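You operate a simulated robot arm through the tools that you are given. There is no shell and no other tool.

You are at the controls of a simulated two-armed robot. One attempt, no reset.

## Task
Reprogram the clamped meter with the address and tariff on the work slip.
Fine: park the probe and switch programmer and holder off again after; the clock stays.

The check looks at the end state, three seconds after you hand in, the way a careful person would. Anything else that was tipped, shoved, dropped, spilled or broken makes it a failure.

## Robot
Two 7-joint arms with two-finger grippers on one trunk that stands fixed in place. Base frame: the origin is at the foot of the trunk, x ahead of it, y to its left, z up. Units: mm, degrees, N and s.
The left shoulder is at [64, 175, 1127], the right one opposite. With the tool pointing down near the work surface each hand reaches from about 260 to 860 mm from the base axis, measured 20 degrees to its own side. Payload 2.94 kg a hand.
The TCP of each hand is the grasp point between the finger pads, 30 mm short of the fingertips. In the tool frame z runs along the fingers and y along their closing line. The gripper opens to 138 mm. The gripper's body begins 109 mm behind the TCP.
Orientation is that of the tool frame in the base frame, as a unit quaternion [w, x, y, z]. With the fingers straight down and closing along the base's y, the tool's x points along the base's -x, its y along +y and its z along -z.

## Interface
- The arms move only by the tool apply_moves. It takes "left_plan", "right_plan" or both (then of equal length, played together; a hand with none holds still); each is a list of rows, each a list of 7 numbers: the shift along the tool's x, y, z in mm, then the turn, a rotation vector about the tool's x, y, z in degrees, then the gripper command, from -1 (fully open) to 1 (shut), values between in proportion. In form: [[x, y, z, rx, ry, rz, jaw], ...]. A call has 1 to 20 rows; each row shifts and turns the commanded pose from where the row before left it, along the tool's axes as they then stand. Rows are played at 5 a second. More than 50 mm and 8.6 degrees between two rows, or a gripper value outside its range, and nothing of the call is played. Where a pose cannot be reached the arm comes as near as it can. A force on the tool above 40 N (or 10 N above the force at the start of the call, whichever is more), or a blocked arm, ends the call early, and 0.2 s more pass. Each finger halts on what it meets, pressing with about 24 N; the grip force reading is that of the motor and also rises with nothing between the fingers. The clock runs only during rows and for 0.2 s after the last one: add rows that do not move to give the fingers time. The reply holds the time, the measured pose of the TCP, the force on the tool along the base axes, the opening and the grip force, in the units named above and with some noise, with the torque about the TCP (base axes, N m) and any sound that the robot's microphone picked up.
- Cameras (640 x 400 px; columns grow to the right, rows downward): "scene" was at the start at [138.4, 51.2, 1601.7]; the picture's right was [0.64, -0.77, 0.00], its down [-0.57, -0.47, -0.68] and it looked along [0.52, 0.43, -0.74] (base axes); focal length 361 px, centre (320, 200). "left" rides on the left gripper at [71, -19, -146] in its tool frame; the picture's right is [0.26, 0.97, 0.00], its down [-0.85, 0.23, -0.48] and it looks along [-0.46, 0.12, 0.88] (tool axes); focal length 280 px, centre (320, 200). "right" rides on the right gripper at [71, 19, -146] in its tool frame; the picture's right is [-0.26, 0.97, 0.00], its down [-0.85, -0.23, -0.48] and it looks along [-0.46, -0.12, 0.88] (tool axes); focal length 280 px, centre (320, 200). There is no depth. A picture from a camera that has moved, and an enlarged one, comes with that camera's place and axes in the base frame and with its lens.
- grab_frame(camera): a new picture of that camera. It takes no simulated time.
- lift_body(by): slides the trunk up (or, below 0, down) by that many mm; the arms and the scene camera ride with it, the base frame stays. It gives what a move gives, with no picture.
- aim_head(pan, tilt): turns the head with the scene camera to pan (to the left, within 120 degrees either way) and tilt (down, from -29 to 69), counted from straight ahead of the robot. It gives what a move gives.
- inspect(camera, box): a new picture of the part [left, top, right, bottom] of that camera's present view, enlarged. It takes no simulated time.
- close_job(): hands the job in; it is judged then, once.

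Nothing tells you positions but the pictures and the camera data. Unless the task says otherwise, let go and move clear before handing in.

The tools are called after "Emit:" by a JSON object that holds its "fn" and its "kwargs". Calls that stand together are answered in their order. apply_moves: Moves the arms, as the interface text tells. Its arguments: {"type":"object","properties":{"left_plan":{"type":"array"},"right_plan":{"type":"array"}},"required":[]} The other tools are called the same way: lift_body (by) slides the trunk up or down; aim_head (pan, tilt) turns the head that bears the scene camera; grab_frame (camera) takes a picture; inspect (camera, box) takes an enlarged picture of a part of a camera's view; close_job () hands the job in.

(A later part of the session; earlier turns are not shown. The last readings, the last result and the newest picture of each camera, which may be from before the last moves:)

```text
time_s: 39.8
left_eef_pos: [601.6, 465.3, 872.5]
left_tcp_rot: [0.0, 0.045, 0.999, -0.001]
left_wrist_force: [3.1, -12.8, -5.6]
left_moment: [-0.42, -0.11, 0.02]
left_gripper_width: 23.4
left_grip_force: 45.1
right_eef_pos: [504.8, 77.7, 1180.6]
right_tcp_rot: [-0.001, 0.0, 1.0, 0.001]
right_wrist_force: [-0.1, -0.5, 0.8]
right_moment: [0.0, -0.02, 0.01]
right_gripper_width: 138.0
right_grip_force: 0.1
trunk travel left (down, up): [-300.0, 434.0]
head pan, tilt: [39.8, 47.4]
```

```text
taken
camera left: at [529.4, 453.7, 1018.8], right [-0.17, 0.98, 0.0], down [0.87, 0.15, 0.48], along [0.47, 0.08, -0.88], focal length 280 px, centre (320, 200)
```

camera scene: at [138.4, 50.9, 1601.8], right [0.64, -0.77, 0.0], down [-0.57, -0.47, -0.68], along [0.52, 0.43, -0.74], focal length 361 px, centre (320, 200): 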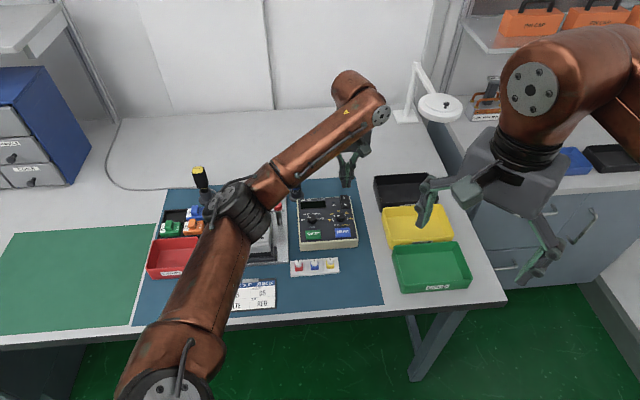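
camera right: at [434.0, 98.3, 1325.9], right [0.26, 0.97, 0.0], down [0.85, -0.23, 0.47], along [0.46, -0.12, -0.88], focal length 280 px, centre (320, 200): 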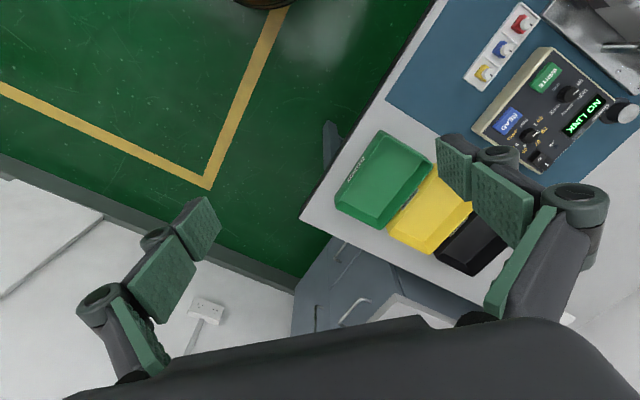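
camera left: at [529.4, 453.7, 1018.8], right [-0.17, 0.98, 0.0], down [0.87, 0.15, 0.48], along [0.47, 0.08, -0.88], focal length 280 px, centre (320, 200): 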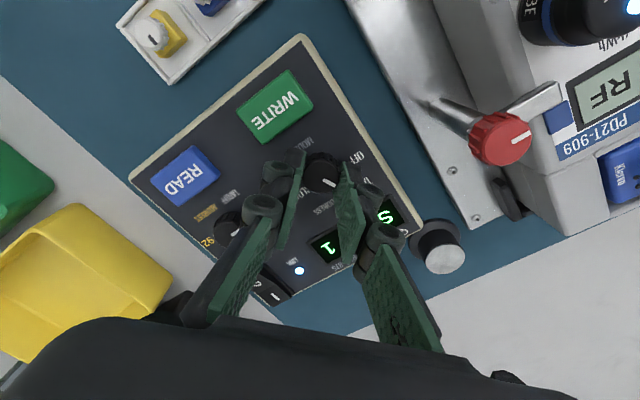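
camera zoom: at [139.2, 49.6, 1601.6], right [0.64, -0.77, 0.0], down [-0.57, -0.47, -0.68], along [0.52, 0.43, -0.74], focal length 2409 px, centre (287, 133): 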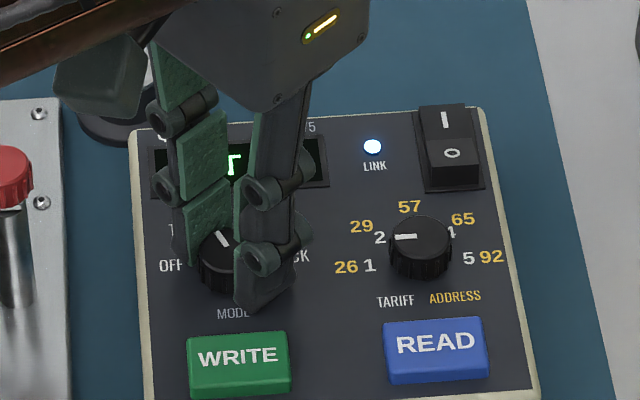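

The knob followed to TARIFF, but there is a 13 N side force, so the tool axis is ~2 mm off the knob's axis. I'll open, shift to relieve it, and look.

Emit:
{"fn": "apply_moves", "kwargs": {"left_plan": [[0, -1, 0, 0, 0, 0, 0.8], [0, 0, 0, 0, 0, 0, 0.5], [0, 0, 0, 0, 0, 0, 0.42], [0, 0, 0, 0, 0, 0, 0.42]]}}

Emit:
{"fn": "inspect", "kwargs": {"camera": "left", "box": [270, 120, 370, 220]}}

Emit:
{"fn": "inspect", "kwargs": {"camera": "scene", "box": [300, 185, 340, 225]}}

Emit:
{"fn": "inspect", "kwargs": {"camera": "right", "box": [480, 30, 640, 130]}}

```text
time_s: 40.8
left_eef_pos: [601.3, 466.3, 871.7]
left_tcp_rot: [-0.001, 0.043, 0.999, 0.001]
left_wrist_force: [0.3, 0.1, 0.4]
left_moment: [-0.01, 0.0, 0.03]
left_gripper_width: 39.9
left_grip_force: 0.1
right_eef_pos: [504.3, 80.1, 1181.5]
right_tcp_rot: [0.0, 0.0, 1.0, 0.0]
right_wrist_force: [-1.3, 0.0, 0.4]
right_moment: [-0.03, 0.01, 0.0]
right_gripper_width: 137.8
right_grip_force: 0.1
trunk travel left (down, up): [-300.0, 434.0]
head pan, tilt: [39.8, 47.4]
```

```text
4.00 times, centred on (320, 170) of left
camera zoom: at [528.4, 455.1, 1018.7], right [-0.18, 0.98, 0.0], down [0.87, 0.16, 0.48], along [0.47, 0.08, -0.88], focal length 1122 px, centre (320, 320)
```

zoom: 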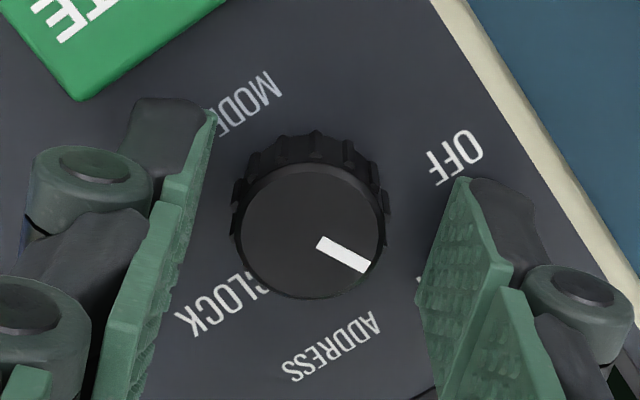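

```text
10.00 times, centred on (320, 205) of scene
camera zoom: at [138.5, 51.7, 1601.7], right [0.64, -0.77, 0.0], down [-0.57, -0.47, -0.68], along [0.52, 0.43, -0.74], focal length 3614 px, centre (320, 150)
```

zoom: 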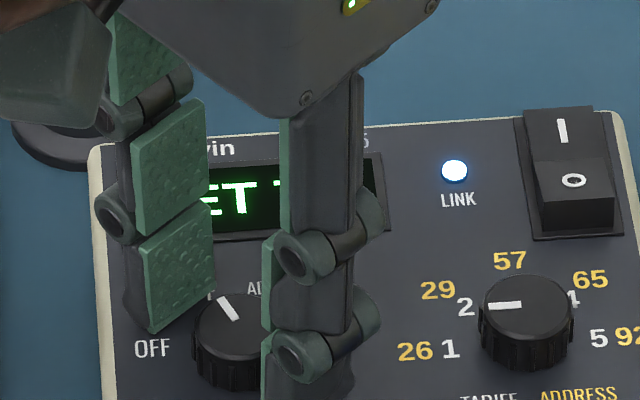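

```text
4.00 times, centred on (560, 80) of right
camera zoom: at [434.0, 98.6, 1325.9], right [0.26, 0.97, 0.0], down [0.85, -0.23, 0.47], along [0.46, -0.12, -0.88], focal length 1122 px, centre (-640, 680)
```

zoom: 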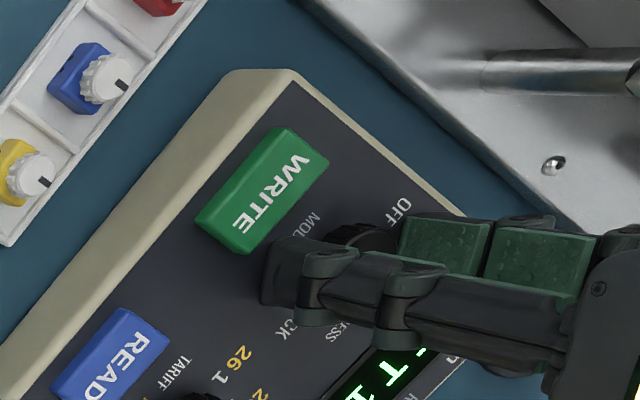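

Display shows "SET T 1", so the mode is at TARIFF. I'll set the tariff first: go to the value knob (≈77.5 mm to the right of the mode knob), turning the hand back to the 45° axis while raised.

Emit:
{"fn": "apply_moves", "kwargs": {"left_plan": [[0, 0, -15, 0, 0, 0, 0.42], [0, 0, -35, 0, 0, 0, 0.42], [-28.8, -25.5, 0, 0, 0, 0, 0.42], [-28.8, -25.5, 0, 0, 0, 0, 0.42], [0, 0, 0, 0, 0, -8.333, 0.42], [0, 0, 0, 0, 0, -8.333, 0.42], [0, 0, 0, 0, 0, -8.333, 0.42], [0, 0, 0, 0, 0, -8.333, 0.42], [0, 0, 0, 0, 0, -8.333, 0.42], [0, 0, 0, 0, 0, -8.335, 0.42], [0, 0, 0, 0, 0, 0, 0.42]]}}

Emit:
{"fn": "inspect", "kwargs": {"camera": "left", "box": [270, 110, 370, 210]}}

Emit:
{"fn": "inspect", "kwargs": {"camera": "scene", "box": [290, 180, 370, 250]}}

```text
time_s: 43.2
left_eef_pos: [654.9, 410.9, 922.5]
left_tcp_rot: [0.0, -0.383, 0.924, 0.0]
left_wrist_force: [-0.3, -0.7, 0.0]
left_moment: [0.03, -0.02, 0.0]
left_gripper_width: 39.8
left_grip_force: 0.1
right_eef_pos: [503.5, 79.0, 1180.4]
right_tcp_rot: [-0.001, -0.001, 1.0, 0.001]
right_wrist_force: [0.6, 0.7, 0.1]
right_moment: [0.01, 0.0, 0.01]
right_gripper_width: 138.3
right_grip_force: 0.0
trunk travel left (down, up): [-300.0, 434.0]
head pan, tilt: [39.8, 47.4]
```

```text
4.00 times, centred on (320, 160) of left
camera zoom: at [617.6, 347.8, 1069.0], right [-0.87, 0.49, 0.0], down [0.44, 0.76, 0.48], along [0.24, 0.41, -0.88], focal length 1122 px, centre (320, 360)
```

zoom: 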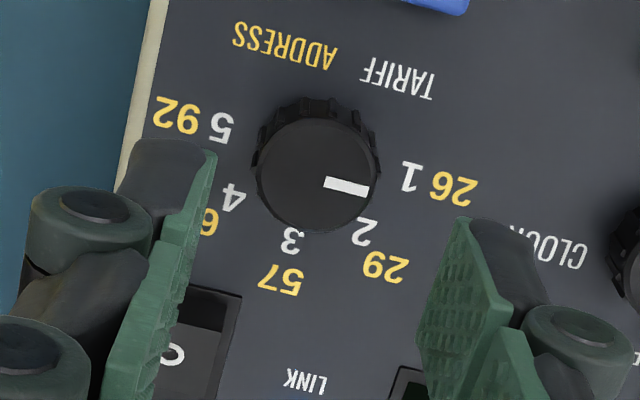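

```text
5.71 times, centred on (330, 215) of scene
camera zoom: at [138.5, 51.1, 1601.7], right [0.64, -0.77, 0.0], down [-0.57, -0.47, -0.68], along [0.52, 0.43, -0.74], focal length 2065 px, centre (263, 114)
```

zoom: 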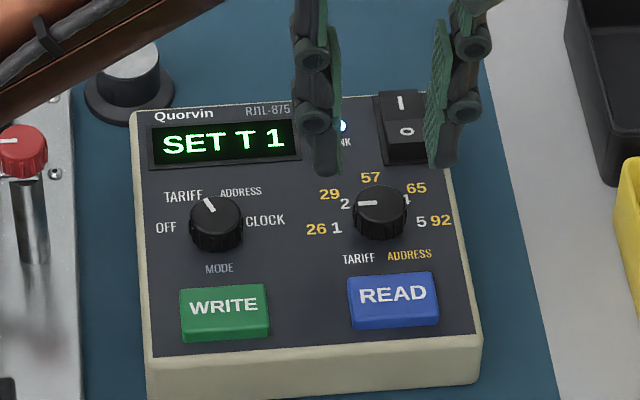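

Value knob is centred within 1 mm under the hand, pointer at 1. I descend astride it and grip.

Emit:
{"fn": "apply_moves", "kwargs": {"left_plan": [[-0.4, -0.7, 15, 0, 0, 0, 0.42], [0, 0, 15, 0, 0, 0, 0.45], [0, 0, 10, 0, 0, 0, 0.48], [0, 0, 6, 0, 0, 0, 0.48], [0, 0, 4, 0, 0, 0, 0.48], [0, 0, 0, 0, 0, 0, 0.48]]}}

Emit:
{"fn": "inspect", "kwargs": {"camera": "left", "box": [270, 120, 370, 220]}}

Emit:
{"fn": "inspect", "kwargs": {"camera": "scene", "box": [315, 185, 365, 235]}}

```text
time_s: 44.6
left_eef_pos: [657.5, 411.0, 871.6]
left_tcp_rot: [0.0, -0.384, 0.923, 0.0]
left_wrist_force: [0.1, -0.5, 0.1]
left_moment: [-0.02, 0.02, 0.02]
left_gripper_width: 35.8
left_grip_force: 0.0
right_eef_pos: [503.9, 78.9, 1180.1]
right_tcp_rot: [-0.001, 0.0, 1.0, 0.0]
right_wrist_force: [-0.3, -0.4, 0.8]
right_moment: [-0.01, 0.0, 0.04]
right_gripper_width: 138.3
right_grip_force: 0.0
trunk travel left (down, up): [-300.0, 434.0]
head pan, tilt: [39.8, 47.4]
```

```text
4.00 times, centred on (320, 170) of left
camera zoom: at [618.2, 347.6, 1018.8], right [-0.87, 0.5, 0.0], down [0.44, 0.76, 0.48], along [0.24, 0.41, -0.88], focal length 1122 px, centre (320, 320)
```

zoom: 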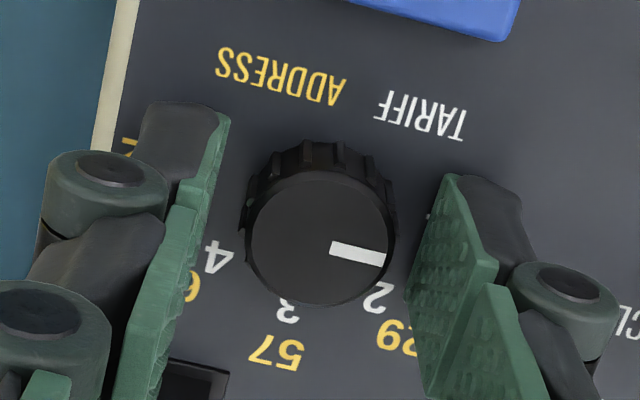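

```text
8.00 times, centred on (340, 210) of scene
camera zoom: at [138.5, 51.1, 1601.7], right [0.64, -0.77, 0.0], down [-0.57, -0.47, -0.68], along [0.52, 0.43, -0.74], focal length 2891 px, centre (160, 120)
```

zoom: 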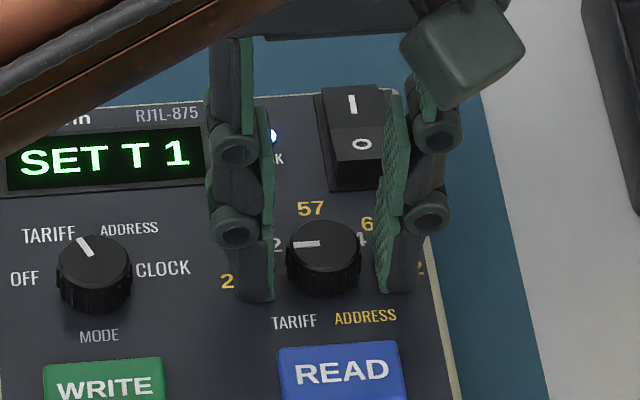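

Centred. Grip the value knob and turn 45° clockwise, checking the side force.

Emit:
{"fn": "apply_moves", "kwargs": {"left_plan": [[0.3, 0, 0, 0, 0, 0, 0.6], [0, 0, 0, 0, 0, 0, 0.8], [0, 0, 0, 0, 0, 0, 0.8], [0, 0, 0, 0, 0, 7.5, 0.8], [0, 0, 0, 0, 0, 7.5, 0.8], [0, 0, 0, 0, 0, 7.5, 0.8], [0, 0, 0, 0, 0, 7.5, 0.8], [0, 0, 0, 0, 0, 7.5, 0.8], [0, 0, 0, 0, 0, 7.5, 0.8], [0, 0, 0, 0, 0, 0, 0.8]]}}

Emit:
{"fn": "inspect", "kwargs": {"camera": "scene", "box": [300, 185, 360, 240]}}

```text
time_s: 46.8
left_eef_pos: [654.8, 410.3, 871.9]
left_tcp_rot: [0.0, 0.001, 1.0, 0.0]
left_wrist_force: [2.3, 1.2, -0.2]
left_moment: [0.01, 0.64, 0.03]
left_gripper_width: 22.8
left_grip_force: 44.9
right_eef_pos: [504.3, 79.2, 1179.8]
right_tcp_rot: [-0.001, -0.001, 1.0, 0.0]
right_wrist_force: [0.4, -0.4, 0.3]
right_moment: [-0.04, 0.0, 0.03]
right_gripper_width: 137.8
right_grip_force: 0.0
trunk travel left (down, up): [-300.0, 434.0]
head pan, tilt: [39.8, 47.4]
```

```text
7.27 times, centred on (330, 212) of scene
camera zoom: at [139.1, 51.4, 1601.7], right [0.64, -0.77, 0.0], down [-0.57, -0.47, -0.68], along [0.52, 0.43, -0.74], focal length 2628 px, centre (247, 109)
```

zoom: 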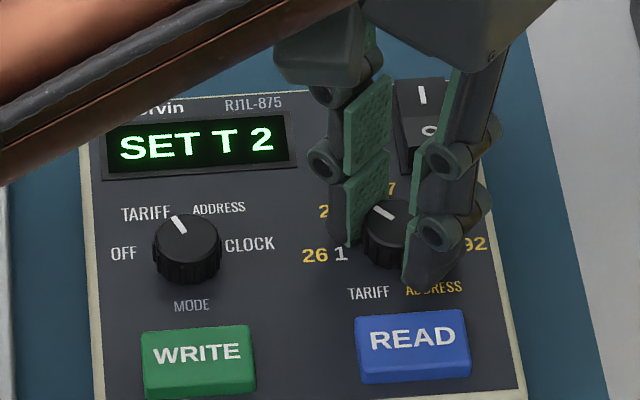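

"SET T 2" with small side forces. Another 45° to T 3, then I'll release, lift, turn back 90° and regrip.

Emit:
{"fn": "apply_moves", "kwargs": {"left_plan": [[0, 0, 0, 0, 0, 7.5, 0.8], [0, 0, 0, 0, 0, 7.5, 0.8], [0, 0, 0, 0, 0, 7.5, 0.8], [0, 0, 0, 0, 0, 7.5, 0.8], [0, 0, 0, 0, 0, 7.5, 0.8], [0, 0, 0, 0, 0, 7.5, 0.8], [0, 0, 0, 0, 0, 0, 0.8]]}}

Emit:
{"fn": "inspect", "kwargs": {"camera": "scene", "box": [300, 185, 360, 240]}}

```text
time_s: 48.4
left_eef_pos: [655.1, 409.1, 872.3]
left_tcp_rot: [0.001, 0.383, 0.924, 0.0]
left_wrist_force: [-1.9, 2.5, -3.5]
left_moment: [0.14, 0.07, -0.02]
left_gripper_width: 23.0
left_grip_force: 45.3
right_eef_pos: [504.4, 78.5, 1180.9]
right_tcp_rot: [-0.001, 0.0, 1.0, 0.0]
right_wrist_force: [-0.5, 0.0, 0.3]
right_moment: [-0.01, -0.01, 0.03]
right_gripper_width: 138.0
right_grip_force: 0.0
trunk travel left (down, up): [-300.0, 434.0]
head pan, tilt: [39.8, 47.4]
```

```text
7.27 times, centred on (330, 212) of scene
camera zoom: at [138.8, 51.7, 1601.6], right [0.64, -0.77, 0.0], down [-0.57, -0.47, -0.68], along [0.52, 0.43, -0.74], focal length 2628 px, centre (247, 109)
```

zoom: 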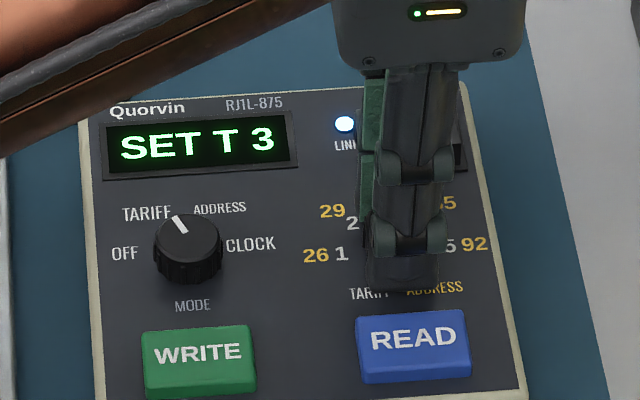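

"SET T 3". Release, lift 20 mm, turn back 90°, lower again.

Emit:
{"fn": "apply_moves", "kwargs": {"left_plan": [[0, 0, 0, 0, 0, 0, 0.5], [0, 0, 0, 0, 0, 0, 0.48], [0, 0, -10, 0, 0, 0, 0.48], [0, 0, -10, 0, 0, 0, 0.48], [0, 0, 0, 0, 0, -8.182, 0.48], [0, 0, 0, 0, 0, -8.182, 0.48], [0, 0, 0, 0, 0, -8.182, 0.48], [0, 0, 0, 0, 0, -8.182, 0.48], [0, 0, 0, 0, 0, -8.182, 0.48], [0, 0, 0, 0, 0, -8.182, 0.48], [0, 0, 0, 0, 0, -8.182, 0.48], [0, 0, 0, 0, 0, -8.182, 0.48], [0, 0, 0, 0, 0, -8.182, 0.48], [0, 0, 0, 0, 0, -8.182, 0.48], [0, 0, 0, 0, 0, -8.18, 0.48], [0, 0, 0, 0, 0, 0, 0.48]]}}

Emit:
{"fn": "inspect", "kwargs": {"camera": "left", "box": [270, 120, 370, 220]}}

Emit:
{"fn": "inspect", "kwargs": {"camera": "scene", "box": [300, 185, 360, 240]}}

```text
time_s: 51.8
left_eef_pos: [656.3, 410.4, 892.3]
left_tcp_rot: [0.0, -0.384, 0.923, 0.0]
left_wrist_force: [-0.8, -0.1, -0.6]
left_moment: [0.01, -0.02, -0.01]
left_gripper_width: 36.0
left_grip_force: 0.1
right_eef_pos: [505.0, 78.3, 1180.1]
right_tcp_rot: [0.0, 0.001, 1.0, 0.0]
right_wrist_force: [0.3, -0.3, -0.3]
right_moment: [0.0, 0.02, -0.02]
right_gripper_width: 137.9
right_grip_force: 0.1
trunk travel left (down, up): [-300.0, 434.0]
head pan, tilt: [39.8, 47.4]
```

```text
4.00 times, centred on (320, 170) of left
camera zoom: at [617.8, 347.7, 1038.9], right [-0.87, 0.5, 0.0], down [0.44, 0.76, 0.48], along [0.24, 0.41, -0.88], focal length 1122 px, centre (320, 320)
```

zoom: 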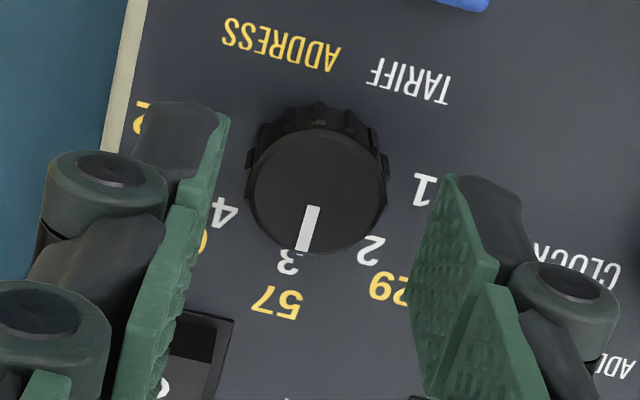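

```text
7.27 times, centred on (330, 212) of scene
camera zoom: at [138.6, 51.1, 1601.7], right [0.64, -0.77, 0.0], down [-0.57, -0.47, -0.68], along [0.52, 0.43, -0.74], focal length 2628 px, centre (247, 109)
```

zoom: 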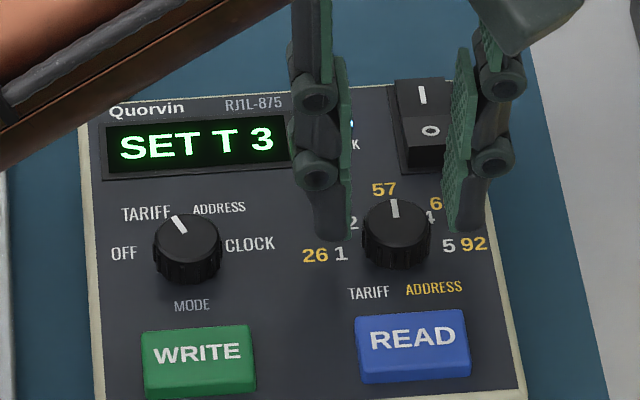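

Pointer at 3, fingers back on the left-right axis. Lower, grip and turn another 90° clockwise to position 5.

Emit:
{"fn": "apply_moves", "kwargs": {"left_plan": [[0, 0, 10, 0, 0, 0, 0.48], [0, 0, 10, 0, 0, 0, 0.48], [0, 0, 0, 0, 0, 0, 0.48], [0, 0, 0, 0, 0, 0, 0.65], [0, 0, 0, 0, 0, 0, 0.8], [0, 0, 0, 0, 0, 0, 0.8], [0, 0, 0, 0, 0, 8.182, 0.8], [0, 0, 0, 0, 0, 8.182, 0.8], [0, 0, 0, 0, 0, 8.182, 0.8], [0, 0, 0, 0, 0, 8.182, 0.8], [0, 0, 0, 0, 0, 8.182, 0.8], [0, 0, 0, 0, 0, 8.182, 0.8], [0, 0, 0, 0, 0, 8.182, 0.8], [0, 0, 0, 0, 0, 8.182, 0.8], [0, 0, 0, 0, 0, 8.182, 0.8], [0, 0, 0, 0, 0, 8.182, 0.8], [0, 0, 0, 0, 0, 8.18, 0.8], [0, 0, 0, 0, 0, 0, 0.8]]}}

Emit:
{"fn": "inspect", "kwargs": {"camera": "scene", "box": [300, 185, 360, 240]}}

```text
time_s: 55.6
left_eef_pos: [655.3, 411.0, 872.7]
left_tcp_rot: [-0.001, 0.383, 0.924, 0.0]
left_wrist_force: [-2.9, 1.1, -5.5]
left_moment: [0.16, 0.18, 0.14]
left_gripper_width: 23.5
left_grip_force: 45.0
right_eef_pos: [503.9, 79.5, 1180.4]
right_tcp_rot: [-0.001, 0.0, 1.0, 0.0]
right_wrist_force: [1.1, -0.5, 0.0]
right_moment: [0.0, -0.02, 0.01]
right_gripper_width: 138.4
right_grip_force: 0.1
trunk travel left (down, up): [-300.0, 434.0]
head pan, tilt: [39.8, 47.4]
```

```text
7.27 times, centred on (330, 212) of scene
camera zoom: at [139.0, 51.6, 1601.6], right [0.64, -0.77, 0.0], down [-0.57, -0.47, -0.68], along [0.52, 0.43, -0.74], focal length 2628 px, centre (247, 109)
```

zoom: 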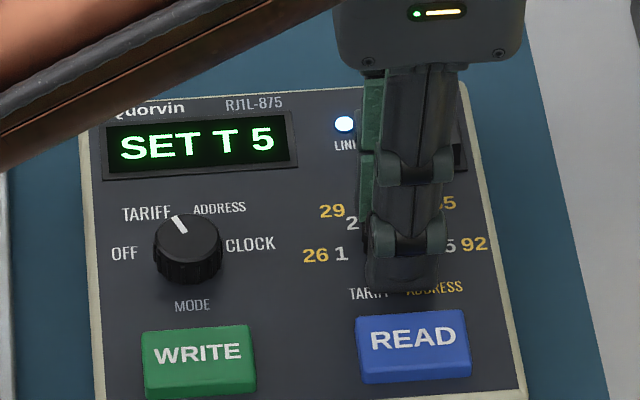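

"SET T 5". I release, rise, close the fingers and go above the WRITE button at ≈(566.5,432).

Emit:
{"fn": "apply_moves", "kwargs": {"left_plan": [[0, 0, 0, 0, 0, 0, 0.5], [0, 0, 0, 0, 0, 0, 0.48], [0, 0, -15, 0, 0, 0, 0.48], [0, 0, -25, 0, 0, 0, 0.48], [39, -23.7, 0, 0, 0, 0, 1], [38.9, -23.8, 0, 0, 0, 0, 1], [0, 0, 0, 0, 0, 0, 1], [0, 0, 0, 0, 0, 0, 1]]}}

Emit:
{"fn": "grab_frame", "kwargs": {"camera": "left"}}

Emit:
{"fn": "inspect", "kwargs": {"camera": "scene", "box": [290, 185, 370, 255]}}

```text
time_s: 57.4
left_eef_pos: [565.4, 431.4, 911.4]
left_tcp_rot: [0.001, 0.382, 0.924, -0.001]
left_wrist_force: [-0.1, 0.5, -0.3]
left_moment: [-0.01, -0.04, -0.02]
left_gripper_width: 0.0
left_grip_force: 24.1
right_eef_pos: [503.5, 78.3, 1180.9]
right_tcp_rot: [-0.001, -0.001, 1.0, 0.0]
right_wrist_force: [-0.3, -0.3, -0.5]
right_moment: [0.02, -0.04, -0.03]
right_gripper_width: 137.9
right_grip_force: 0.0
trunk travel left (down, up): [-300.0, 434.0]
head pan, tilt: [39.8, 47.4]
```

```text
taken
camera left: at [502.0, 469.4, 1059.6], right [0.5, 0.87, 0.0], down [0.76, -0.44, 0.48], along [0.41, -0.24, -0.88], focal length 280 px, centre (320, 200)
```

left: 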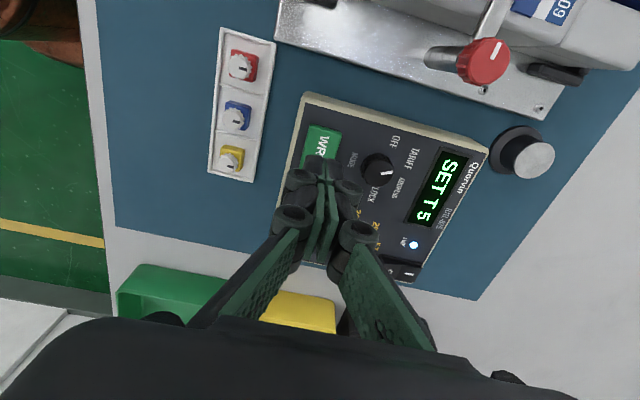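

```text
5.71 times, centred on (330, 220) of scene
camera zoom: at [138.0, 51.4, 1601.8], right [0.64, -0.77, 0.0], down [-0.57, -0.47, -0.68], along [0.52, 0.43, -0.74], focal length 2065 px, centre (263, 86)
```

zoom: 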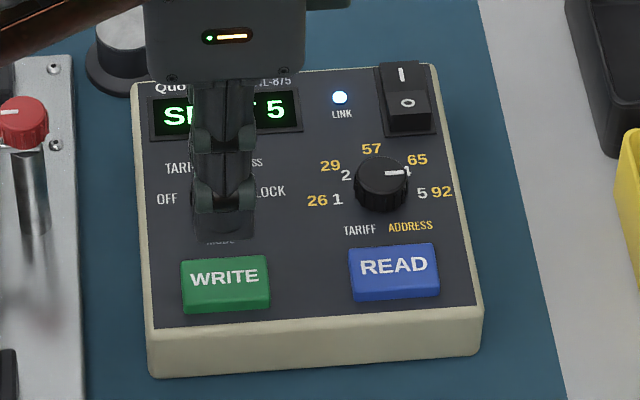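

Aligned over WRITE with the display at "SET T 5". I press down in small steps.

Emit:
{"fn": "apply_moves", "kwargs": {"left_plan": [[0, 0, 15, 0, 0, 0, 1], [0, 0, 10, 0, 0, 0, 1], [0, 0, 4, 0, 0, 0, 1], [0, 0, 2, 0, 0, 0, 1], [0, 0, 2, 0, 0, 0, 1], [0, 0, 2, 0, 0, 0, 1], [0, 0, 0, 0, 0, 0, 1]]}}

Emit:
{"fn": "inspect", "kwargs": {"camera": "scene", "box": [290, 185, 370, 255]}}

```text
time_s: 59.0
left_eef_pos: [566.7, 431.3, 877.4]
left_tcp_rot: [0.0, 0.382, 0.924, 0.0]
left_wrist_force: [-0.2, -0.5, -1.0]
left_moment: [-0.01, 0.01, 0.01]
left_gripper_width: 0.0
left_grip_force: 23.4
right_eef_pos: [504.9, 78.8, 1181.8]
right_tcp_rot: [-0.002, 0.001, 1.0, 0.0]
right_wrist_force: [-0.2, 0.3, 0.5]
right_moment: [-0.04, -0.01, 0.01]
right_gripper_width: 137.9
right_grip_force: 0.0
trunk travel left (down, up): [-300.0, 434.0]
head pan, tilt: [39.8, 47.4]
```

```text
5.71 times, centred on (330, 220) of scene
camera zoom: at [138.5, 51.1, 1601.7], right [0.64, -0.77, 0.0], down [-0.57, -0.47, -0.68], along [0.52, 0.43, -0.74], focal length 2065 px, centre (263, 86)
```

zoom: 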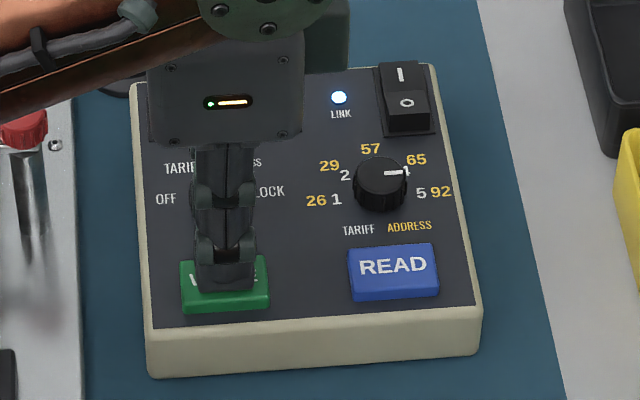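

Emit:
{"fn": "apply_moves", "kwargs": {"left_plan": [[0, 0, 2, 0, 0, 0, 1], [0, 0, 1.5, 0, 0, 0, 1], [0, 0, 1.5, 0, 0, 0, 1], [0, 0, 0, 0, 0, 0, 1]]}}

Emit:
{"fn": "inspect", "kwargs": {"camera": "left", "box": [280, 60, 520, 280]}}

```text
time_s: 60.0
left_eef_pos: [567.2, 432.9, 871.2]
left_tcp_rot: [0.0, 0.382, 0.924, -0.001]
left_wrist_force: [0.8, 1.6, 1.8]
left_moment: [0.04, -0.02, -0.03]
left_gripper_width: 5.9
left_grip_force: 28.6
right_eef_pos: [503.4, 77.6, 1180.6]
right_tcp_rot: [0.0, 0.0, 1.0, 0.0]
right_wrist_force: [0.1, -0.2, -0.1]
right_moment: [0.0, 0.0, -0.03]
right_gripper_width: 138.1
right_grip_force: 0.1
trunk travel left (down, up): [-300.0, 434.0]
head pan, tilt: [39.8, 47.4]
heard: click
```

```text
1.82 times, centred on (400, 170) of left
camera zoom: at [501.9, 469.1, 1019.0], right [0.5, 0.87, 0.0], down [0.76, -0.44, 0.48], along [0.41, -0.24, -0.88], focal length 510 px, centre (174, 254)
```

zoom: 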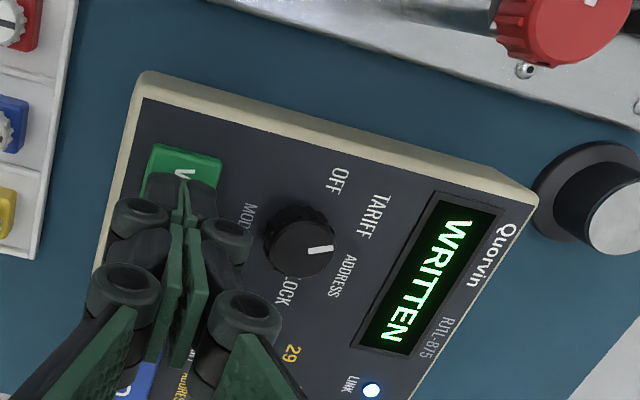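

Click and "WRITTEN": tariff 5 is in. Next I raise, turn the hand to 0°, and go back over the mode knob to set ADDRESS.

Emit:
{"fn": "apply_moves", "kwargs": {"left_plan": [[0, 0, -10, 0, 0, 0, 1], [0, 0, -30, 0, 0, 0, 1], [0, 0, -11, 0, 0, 0, 0.7], [-0.3, 24, 0, 0, 0, 0, 0.48], [0, 23.9, 0, 0, 0, 0, 0.48], [0, 0, 0, 0, 0, -7.5, 0.48], [0, 0, 0, 0, 0, -7.5, 0.48], [0, 0, 0, 0, 0, -7.5, 0.48], [0, 0, 0, 0, 0, -7.5, 0.48], [0, 0, 0, 0, 0, -7.5, 0.48], [0, 0, 0, 0, 0, -7.5, 0.48], [0, 0, 0, 0, 0, 0, 0.48]]}}

Emit:
{"fn": "inspect", "kwargs": {"camera": "left", "box": [270, 110, 370, 210]}}

Emit:
{"fn": "inspect", "kwargs": {"camera": "scene", "box": [220, 180, 370, 255]}}

```text
time_s: 62.6
left_eef_pos: [600.4, 464.8, 923.5]
left_tcp_rot: [0.0, -0.002, 1.0, 0.001]
left_wrist_force: [0.0, 0.3, 0.5]
left_moment: [-0.03, -0.03, 0.03]
left_gripper_width: 35.8
left_grip_force: 0.1
right_eef_pos: [504.8, 78.6, 1179.3]
right_tcp_rot: [-0.001, 0.0, 1.0, 0.0]
right_wrist_force: [0.4, -0.5, -0.7]
right_moment: [0.0, 0.0, -0.02]
right_gripper_width: 137.9
right_grip_force: 0.0
trunk travel left (down, up): [-300.0, 434.0]
head pan, tilt: [39.8, 47.4]
```

```text
4.00 times, centred on (320, 160) of left
camera zoom: at [529.0, 446.7, 1069.7], right [-0.26, 0.96, 0.0], down [0.85, 0.23, 0.48], along [0.46, 0.13, -0.88], focal length 1122 px, centre (320, 360)
```

zoom: 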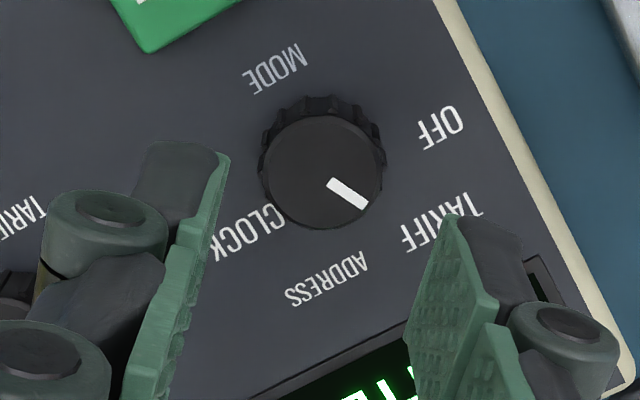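

```text
4.27 times, centred on (295, 218) of scene
camera zoom: at [138.6, 51.2, 1601.7], right [0.64, -0.77, 0.0], down [-0.57, -0.47, -0.68], along [0.52, 0.43, -0.74], focal length 1542 px, centre (427, 125)
```

zoom: 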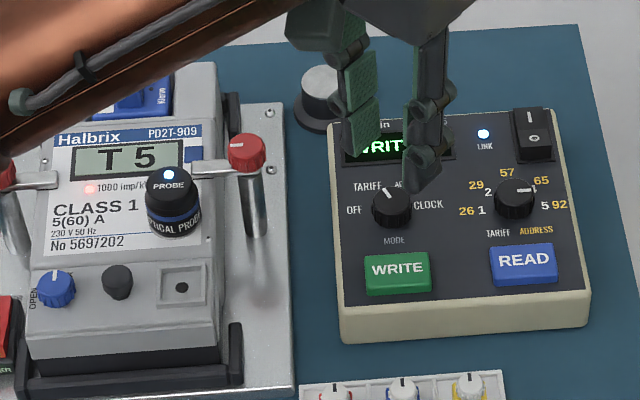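

The meter display now reads "T 5". The mode knob is centred; I descend, grip and turn 50° clockwise to ADDRESS.

Emit:
{"fn": "apply_moves", "kwargs": {"left_plan": [[0.4, 0.2, 20, 0, 0, 0, 0.48], [0, 0, 15, 0, 0, 0, 0.48], [0, 0, 10, 0, 0, 0, 0.48], [0, 0, 6, 0, 0, 0, 0.48], [0, 0, 0, 0, 0, 0, 0.48], [0, 0, 0, 0, 0, 0, 0.65], [0, 0, 0, 0, 0, 0, 0.8], [0, 0, 0, 0, 0, 0, 0.8], [0, 0, 0, 0, 0, 8.333, 0.8], [0, 0, 0, 0, 0, 8.333, 0.8], [0, 0, 0, 0, 0, 8.333, 0.8], [0, 0, 0, 0, 0, 8.333, 0.8], [0, 0, 0, 0, 0, 8.333, 0.8], [0, 0, 0, 0, 0, 8.335, 0.8], [0, 0, 0, 0, 0, 0, 0.8]]}}

Emit:
{"fn": "inspect", "kwargs": {"camera": "scene", "box": [290, 185, 370, 255]}}

Emit:
{"fn": "inspect", "kwargs": {"camera": "left", "box": [240, 60, 480, 280]}}

```text
time_s: 65.8
left_eef_pos: [600.0, 465.0, 872.0]
left_tcp_rot: [0.001, 0.422, 0.907, 0.0]
left_wrist_force: [3.3, -0.2, -0.4]
left_moment: [0.02, -0.09, -0.03]
left_gripper_width: 23.2
left_grip_force: 44.9
right_eef_pos: [503.8, 78.9, 1181.0]
right_tcp_rot: [0.0, 0.0, 1.0, 0.0]
right_wrist_force: [0.5, 0.3, -0.4]
right_moment: [0.01, 0.03, 0.0]
right_gripper_width: 138.0
right_grip_force: 0.1
trunk travel left (down, up): [-300.0, 434.0]
head pan, tilt: [39.8, 47.4]
```

```text
5.71 times, centred on (330, 220) of scene
camera zoom: at [138.9, 51.3, 1601.7], right [0.64, -0.77, 0.0], down [-0.57, -0.47, -0.68], along [0.52, 0.43, -0.74], focal length 2065 px, centre (263, 86)
```

zoom: 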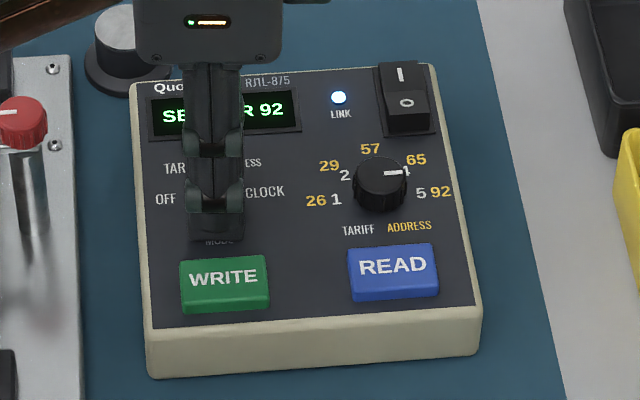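

```text
1.82 times, centred on (360, 170) of left
camera zoom: at [539.3, 508.3, 1018.8], right [0.57, 0.82, 0.0], down [0.72, -0.5, 0.48], along [0.39, -0.27, -0.88], focal length 510 px, centre (247, 254)
```

zoom: 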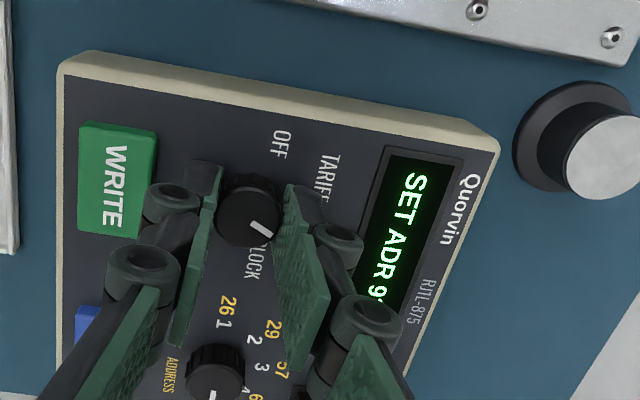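

"SET ADR 92". Now I release, raise, move over the value knob and turn the hand to 0° before gripping.

Emit:
{"fn": "apply_moves", "kwargs": {"left_plan": [[0, 0, 0, 0, 0, 0, 0.5], [0, 0, 0, 0, 0, 0, 0.48], [0, 0, -15, 0, 0, 0, 0.48], [0, 0, -35, 0, 0, 0, 0.48], [-38.6, 3.2, 0, 0, 0, 0, 0.48], [-38.6, 3.2, 0, 0, 0, 0, 0.48], [0, 0, 0, 0, 0, -8.333, 0.48], [0, 0, 0, 0, 0, -8.333, 0.48], [0, 0, 0, 0, 0, -8.333, 0.48], [0, 0, 0, 0, 0, -8.333, 0.48], [0, 0, 0, 0, 0, -8.333, 0.48], [0, 0, 0, 0, 0, -8.335, 0.48], [0, 0, 0, 0, 0, 0, 0.48]]}}

Emit:
{"fn": "inspect", "kwargs": {"camera": "left", "box": [270, 110, 370, 210]}}

Emit:
{"fn": "inspect", "kwargs": {"camera": "scene", "box": [220, 180, 370, 255]}}

```text
time_s: 68.6
left_eef_pos: [654.6, 410.7, 921.9]
left_tcp_rot: [0.0, -0.001, 1.0, 0.0]
left_wrist_force: [0.2, -0.3, -0.2]
left_moment: [0.01, -0.03, 0.02]
left_gripper_width: 35.9
left_grip_force: 0.0
right_eef_pos: [503.0, 79.3, 1180.1]
right_tcp_rot: [0.0, 0.0, 1.0, 0.0]
right_wrist_force: [0.2, -0.4, -0.6]
right_moment: [-0.04, 0.0, 0.01]
right_gripper_width: 138.0
right_grip_force: 0.1
trunk travel left (down, up): [-300.0, 434.0]
head pan, tilt: [39.8, 47.4]
```

```text
4.00 times, centred on (320, 160) of left
camera zoom: at [583.2, 392.1, 1068.8], right [-0.26, 0.96, 0.0], down [0.85, 0.23, 0.48], along [0.46, 0.13, -0.88], focal length 1122 px, centre (320, 360)
```

zoom: 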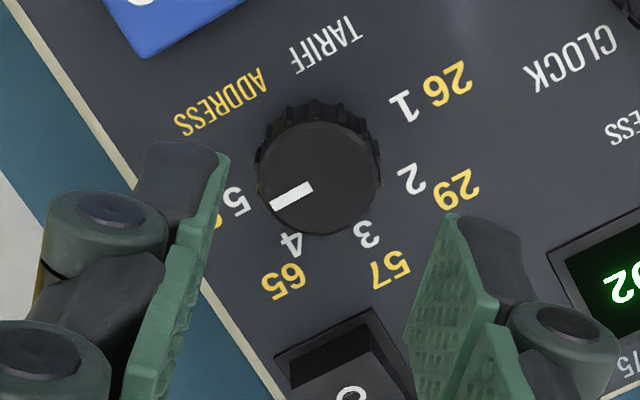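

```text
4.27 times, centred on (295, 218) of scene
camera zoom: at [138.5, 51.1, 1601.7], right [0.64, -0.77, 0.0], down [-0.57, -0.47, -0.68], along [0.52, 0.43, -0.74], focal length 1542 px, centre (427, 125)
```

zoom: 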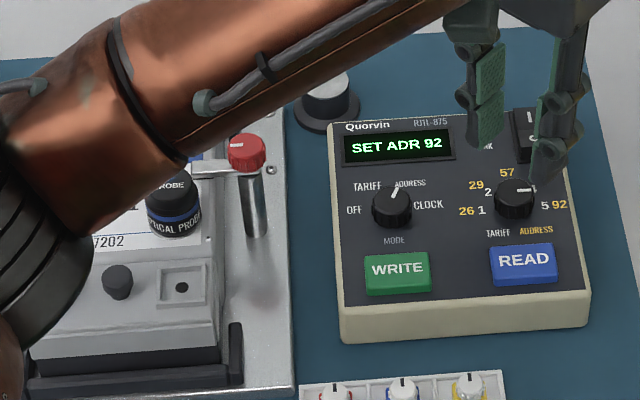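

Mode pointer is at ADDRESS, value knob centred within 1 mm. I descend, grip and turn 45° counter-clockwise to 65.

Emit:
{"fn": "apply_moves", "kwargs": {"left_plan": [[-0.7, -0.2, 20, 0, 0, 0, 0.48], [0, 0, 15, 0, 0, 0, 0.48], [0, 0, 10, 0, 0, 0, 0.48], [0, 0, 5, 0, 0, 0, 0.48], [0, 0, 0, 0, 0, 0, 0.48], [0, 0, 0, 0, 0, 0, 0.65], [0, 0, 0, 0, 0, 0, 0.8], [0, 0, 0, 0, 0, 0, 0.8], [0, 0, 0, 0, 0, -7.5, 0.8], [0, 0, 0, 0, 0, -7.5, 0.8], [0, 0, 0, 0, 0, -7.5, 0.8], [0, 0, 0, 0, 0, -7.5, 0.8], [0, 0, 0, 0, 0, -7.5, 0.8], [0, 0, 0, 0, 0, -7.5, 0.8], [0, 0, 0, 0, 0, 0, 0.8]]}}

Emit:
{"fn": "inspect", "kwargs": {"camera": "scene", "box": [290, 185, 370, 255]}}

```text
time_s: 71.8
left_eef_pos: [656.2, 411.1, 871.2]
left_tcp_rot: [0.0, -0.383, 0.924, 0.0]
left_wrist_force: [0.5, 0.1, -1.3]
left_moment: [0.0, -0.04, 0.03]
left_gripper_width: 23.0
left_grip_force: 44.9
right_eef_pos: [504.2, 78.7, 1180.3]
right_tcp_rot: [-0.001, 0.0, 1.0, 0.0]
right_wrist_force: [-1.2, 0.9, 0.3]
right_moment: [-0.01, -0.02, 0.02]
right_gripper_width: 137.8
right_grip_force: 0.1
trunk travel left (down, up): [-300.0, 434.0]
head pan, tilt: [39.8, 47.4]
```

```text
5.71 times, centred on (330, 220) of scene
camera zoom: at [138.8, 51.3, 1601.7], right [0.64, -0.77, 0.0], down [-0.57, -0.47, -0.68], along [0.52, 0.43, -0.74], focal length 2065 px, centre (263, 86)
```

zoom: 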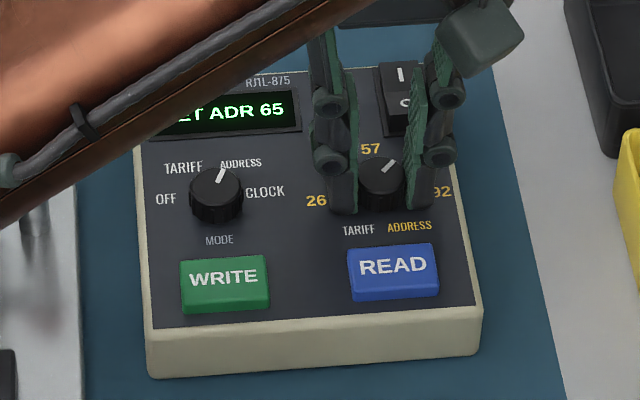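

"SET ADR 65". Release, rise, close, go above WRITE, and confirm the display before pressing.

Emit:
{"fn": "apply_moves", "kwargs": {"left_plan": [[0, 0, 0, 0, 0, 0, 0.5], [0, 0, 0, 0, 0, 0, 0.48], [0, 0, -15, 0, 0, 0, 0.48], [0, 0, -25, 0, 0, 0, 0.48], [23.8, 38.9, 0, 0, 0, 0, 1], [23.7, 39, 0, 0, 0, 0, 1], [0, 0, 0, 0, 0, 0, 1], [0, 0, 10, 0, 0, 0, 1], [0, 0, 10, 0, 0, 0, 1], [0, 0, 0, 0, 0, 0, 1]]}}

Emit:
{"fn": "inspect", "kwargs": {"camera": "scene", "box": [290, 185, 370, 255]}}

Emit:
{"fn": "grab_frame", "kwargs": {"camera": "left"}}

```text
time_s: 74.0
left_eef_pos: [566.7, 431.9, 891.5]
left_tcp_rot: [-0.001, -0.382, 0.924, 0.0]
left_wrist_force: [0.1, -0.2, 0.4]
left_moment: [-0.03, 0.02, -0.03]
left_gripper_width: 0.0
left_grip_force: 24.2
right_eef_pos: [504.2, 79.7, 1180.2]
right_tcp_rot: [-0.002, 0.001, 1.0, 0.0]
right_wrist_force: [-0.3, 0.7, -0.5]
right_moment: [0.01, -0.04, -0.01]
right_gripper_width: 138.1
right_grip_force: 0.0
trunk travel left (down, up): [-300.0, 434.0]
head pan, tilt: [39.8, 47.4]
```

```text
5.71 times, centred on (330, 220) of scene
camera zoom: at [138.3, 51.2, 1601.7], right [0.64, -0.77, 0.0], down [-0.57, -0.47, -0.68], along [0.52, 0.43, -0.74], focal length 2065 px, centre (263, 86)
```

zoom: 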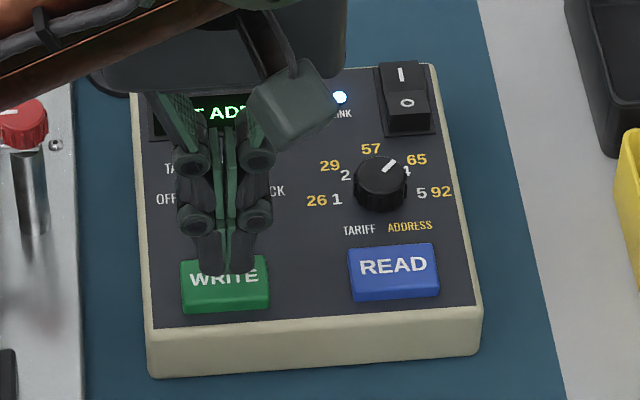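

```text
taken
camera left: at [529.6, 368.5, 1038.6], right [-0.87, 0.5, 0.0], down [0.44, 0.76, 0.48], along [0.24, 0.41, -0.88], focal length 280 px, centre (320, 200)
```

left: 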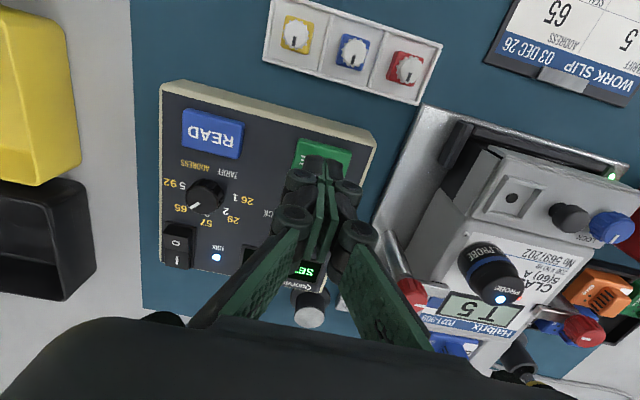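

Value pointer at 65, display in SET ADR. Pressing WRITE.

Emit:
{"fn": "apply_moves", "kwargs": {"left_plan": [[0, 0, 8, 0, 0, 0, 1], [0, 0, 4, 0, 0, 0, 1], [0, 0, 2, 0, 0, 0, 1], [0, 0, 2, 0, 0, 0, 1], [0, 0, 2, 0, 0, 0, 1], [0, 0, 1.5, 0, 0, 0, 1], [0, 0, 0, 0, 0, 0, 1]]}}

Emit:
{"fn": "inspect", "kwargs": {"camera": "scene", "box": [220, 180, 370, 255]}}

Emit:
{"fn": "inspect", "kwargs": {"camera": "left", "box": [400, 200, 560, 350]}}

```text
time_s: 75.6
left_eef_pos: [566.7, 432.1, 871.7]
left_tcp_rot: [0.0, -0.384, 0.924, -0.001]
left_wrist_force: [0.7, 0.2, 1.7]
left_moment: [0.01, -0.02, 0.01]
left_gripper_width: 5.9
left_grip_force: 28.2
right_eef_pos: [504.0, 77.3, 1179.6]
right_tcp_rot: [-0.001, 0.001, 1.0, 0.0]
right_wrist_force: [-0.7, 0.2, -0.1]
right_moment: [0.01, -0.01, 0.0]
right_gripper_width: 138.0
right_grip_force: 0.1
trunk travel left (down, up): [-300.0, 434.0]
head pan, tilt: [39.8, 47.4]
heard: click
```

```text
4.27 times, centred on (295, 218) of scene
camera zoom: at [138.4, 50.9, 1601.7], right [0.64, -0.77, 0.0], down [-0.57, -0.47, -0.68], along [0.52, 0.43, -0.74], focal length 1542 px, centre (427, 125)
```

zoom: 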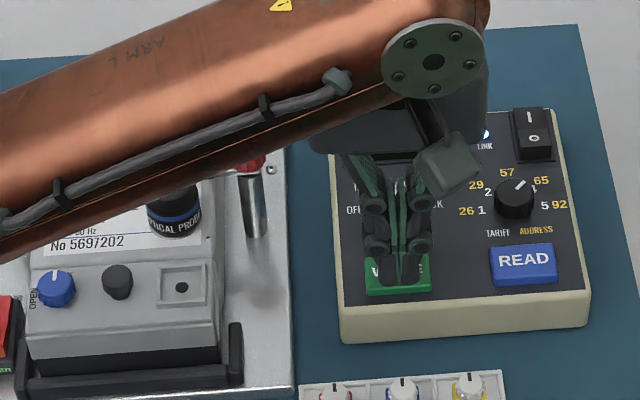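

```text
2.67 times, centred on (480, 275) of left
camera zoom: at [529.5, 368.7, 1019.4], right [-0.87, 0.5, 0.0], down [0.44, 0.76, 0.48], along [0.24, 0.41, -0.88], focal length 748 px, centre (-107, 0)
```

zoom: 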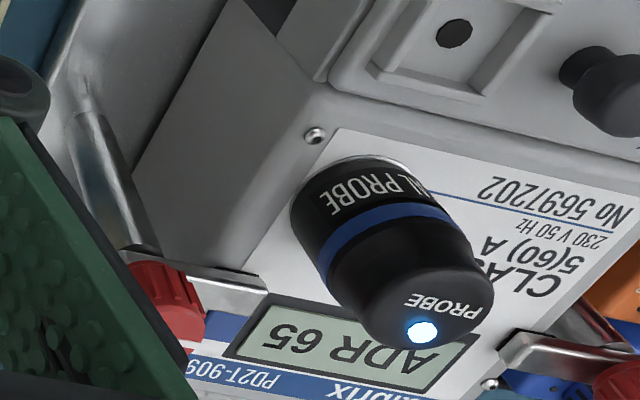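

Click and the meter shows "ADR 65". I raise and check the programmer's display, then return the mode knob to OFF.

Emit:
{"fn": "apply_moves", "kwargs": {"left_plan": [[0, 0, -10, 0, 0, 0, 1], [0, 0, -30, 0, 0, 0, 1], [0, 0, -11, 0, 0, 0, 0.7], [-24, 0, 0, 0, 0, 0, 0.48], [-23.9, -0.3, 0, 0, 0, 0, 0.48], [0, 0, 0, 0, 0, 8, 0.48], [0, 0, 0, 0, 0, 8, 0.48], [0, 0, 0, 0, 0, 8, 0.48], [0, 0, 0, 0, 0, 8, 0.48], [0, 0, 0, 0, 0, 8, 0.48], [0, 0, 0, 0, 0, 8, 0.48], [0, 0, 0, 0, 0, 8, 0.48], [0, 0, 0, 0, 0, 8, 0.48], [0, 0, 0, 0, 0, 8, 0.48], [0, 0, 0, 0, 0, 8, 0.48], [0, 0, 0, 0, 0, 8, 0.48], [0, 0, 0, 0, 0, 7, 0.48], [0, 0, 0, 0, 0, 0, 0.48]]}}

Emit:
{"fn": "inspect", "kwargs": {"camera": "left", "box": [270, 110, 370, 210]}}

Emit:
{"fn": "inspect", "kwargs": {"camera": "scene", "box": [220, 180, 370, 255]}}

Emit:
{"fn": "grab_frame", "kwargs": {"camera": "left"}}

```text
time_s: 79.4
left_eef_pos: [601.0, 464.8, 923.4]
left_tcp_rot: [0.0, 0.422, 0.906, 0.0]
left_wrist_force: [-0.3, -0.4, -1.0]
left_moment: [0.02, 0.03, 0.0]
left_gripper_width: 36.0
left_grip_force: 0.1
right_eef_pos: [504.3, 79.0, 1179.8]
right_tcp_rot: [-0.001, 0.0, 1.0, 0.0]
right_wrist_force: [-0.5, -0.6, 0.2]
right_moment: [-0.01, 0.0, 0.02]
right_gripper_width: 137.9
right_grip_force: 0.0
trunk travel left (down, up): [-300.0, 434.0]
head pan, tilt: [39.8, 47.4]
```

```text
4.00 times, centred on (320, 160) of left
camera zoom: at [540.0, 508.4, 1070.3], right [0.57, 0.82, 0.0], down [0.72, -0.5, 0.48], along [0.39, -0.27, -0.88], focal length 1122 px, centre (320, 360)
```

zoom: 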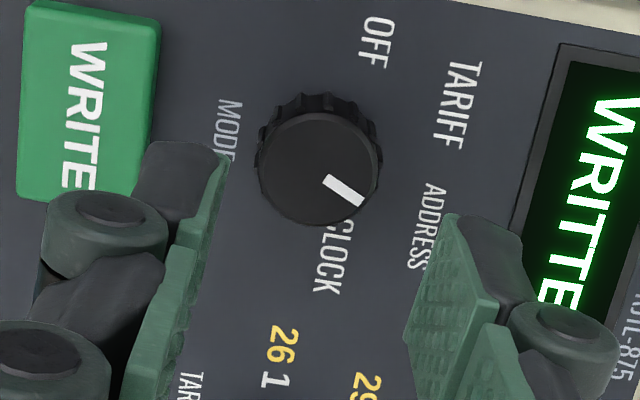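

```text
4.27 times, centred on (295, 218) of scene
camera zoom: at [138.6, 51.2, 1601.7], right [0.64, -0.77, 0.0], down [-0.57, -0.47, -0.68], along [0.52, 0.43, -0.74], focal length 1542 px, centre (427, 125)
```

zoom: 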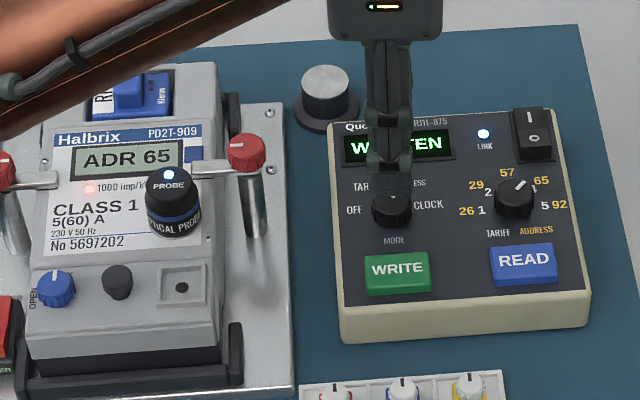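

```text
taken
camera left: at [540.0, 508.4, 1070.3], right [0.57, 0.82, 0.0], down [0.72, -0.5, 0.48], along [0.39, -0.27, -0.88], focal length 280 px, centre (320, 200)
```

left: 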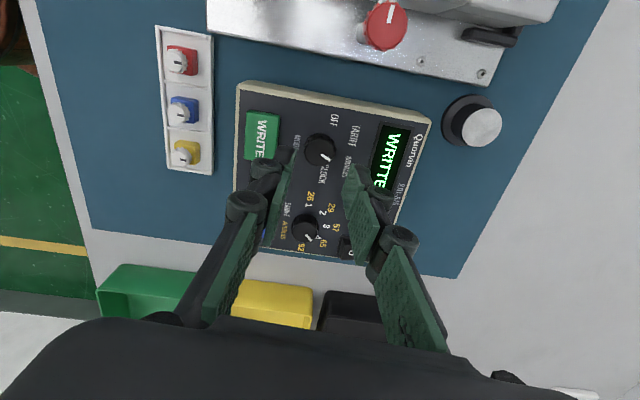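

Programmer shows "WRITTEN", meter "ADR 65". I descend on the mode knob and grip it.

Emit:
{"fn": "apply_moves", "kwargs": {"left_plan": [[0.6, -0.1, 20, 0, 0, 0, 0.52], [0, 0, 15, 0, 0, 0, 0.52], [0, 0, 8, 0, 0, 0, 0.52], [0, 0, 4, 0, 0, 0, 0.52], [0, 0, 4, 0, 0, 0, 0.52], [0, 0, 0, 0, 0, 0, 0.65], [0, 0, 0, 0, 0, 0, 0.8], [0, 0, 0, 0, 0, 0, 0.8], [0, 0, 0, 0, 0, -8.333, 0.8], [0, 0, 0, 0, 0, -8.333, 0.8], [0, 0, 0, 0, 0, -8.333, 0.8], [0, 0, 0, 0, 0, -8.333, 0.8], [0, 0, 0, 0, 0, -8.333, 0.8], [0, 0, 0, 0, 0, -8.333, 0.8], [0, 0, 0, 0, 0, 0, 0.8]]}}

Emit:
{"fn": "inspect", "kwargs": {"camera": "scene", "box": [290, 185, 370, 255]}}

```text
time_s: 82.6
left_eef_pos: [599.9, 466.5, 872.7]
left_tcp_rot: [0.0, -0.001, 1.0, -0.002]
left_wrist_force: [-4.6, -4.5, -6.5]
left_moment: [-0.14, -0.05, 0.02]
left_gripper_width: 23.1
left_grip_force: 45.0
right_eef_pos: [503.6, 79.1, 1180.3]
right_tcp_rot: [-0.001, 0.0, 1.0, 0.0]
right_wrist_force: [-0.5, 0.4, -0.9]
right_moment: [0.01, 0.01, 0.0]
right_gripper_width: 138.2
right_grip_force: 0.1
trunk travel left (down, up): [-300.0, 434.0]
head pan, tilt: [39.8, 47.4]
```

```text
5.71 times, centred on (330, 220) of scene
camera zoom: at [138.6, 51.1, 1601.7], right [0.64, -0.77, 0.0], down [-0.57, -0.47, -0.68], along [0.52, 0.43, -0.74], focal length 2065 px, centre (263, 86)
```

zoom: 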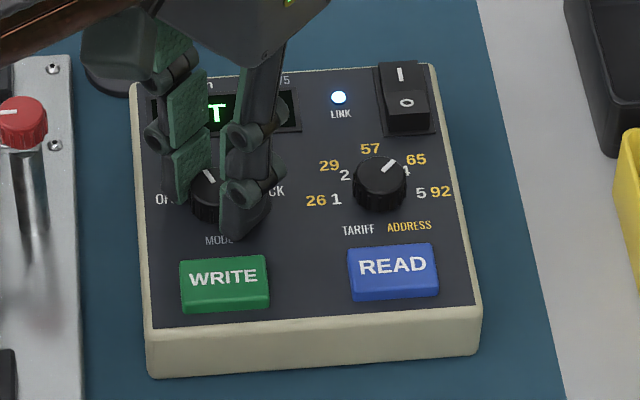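

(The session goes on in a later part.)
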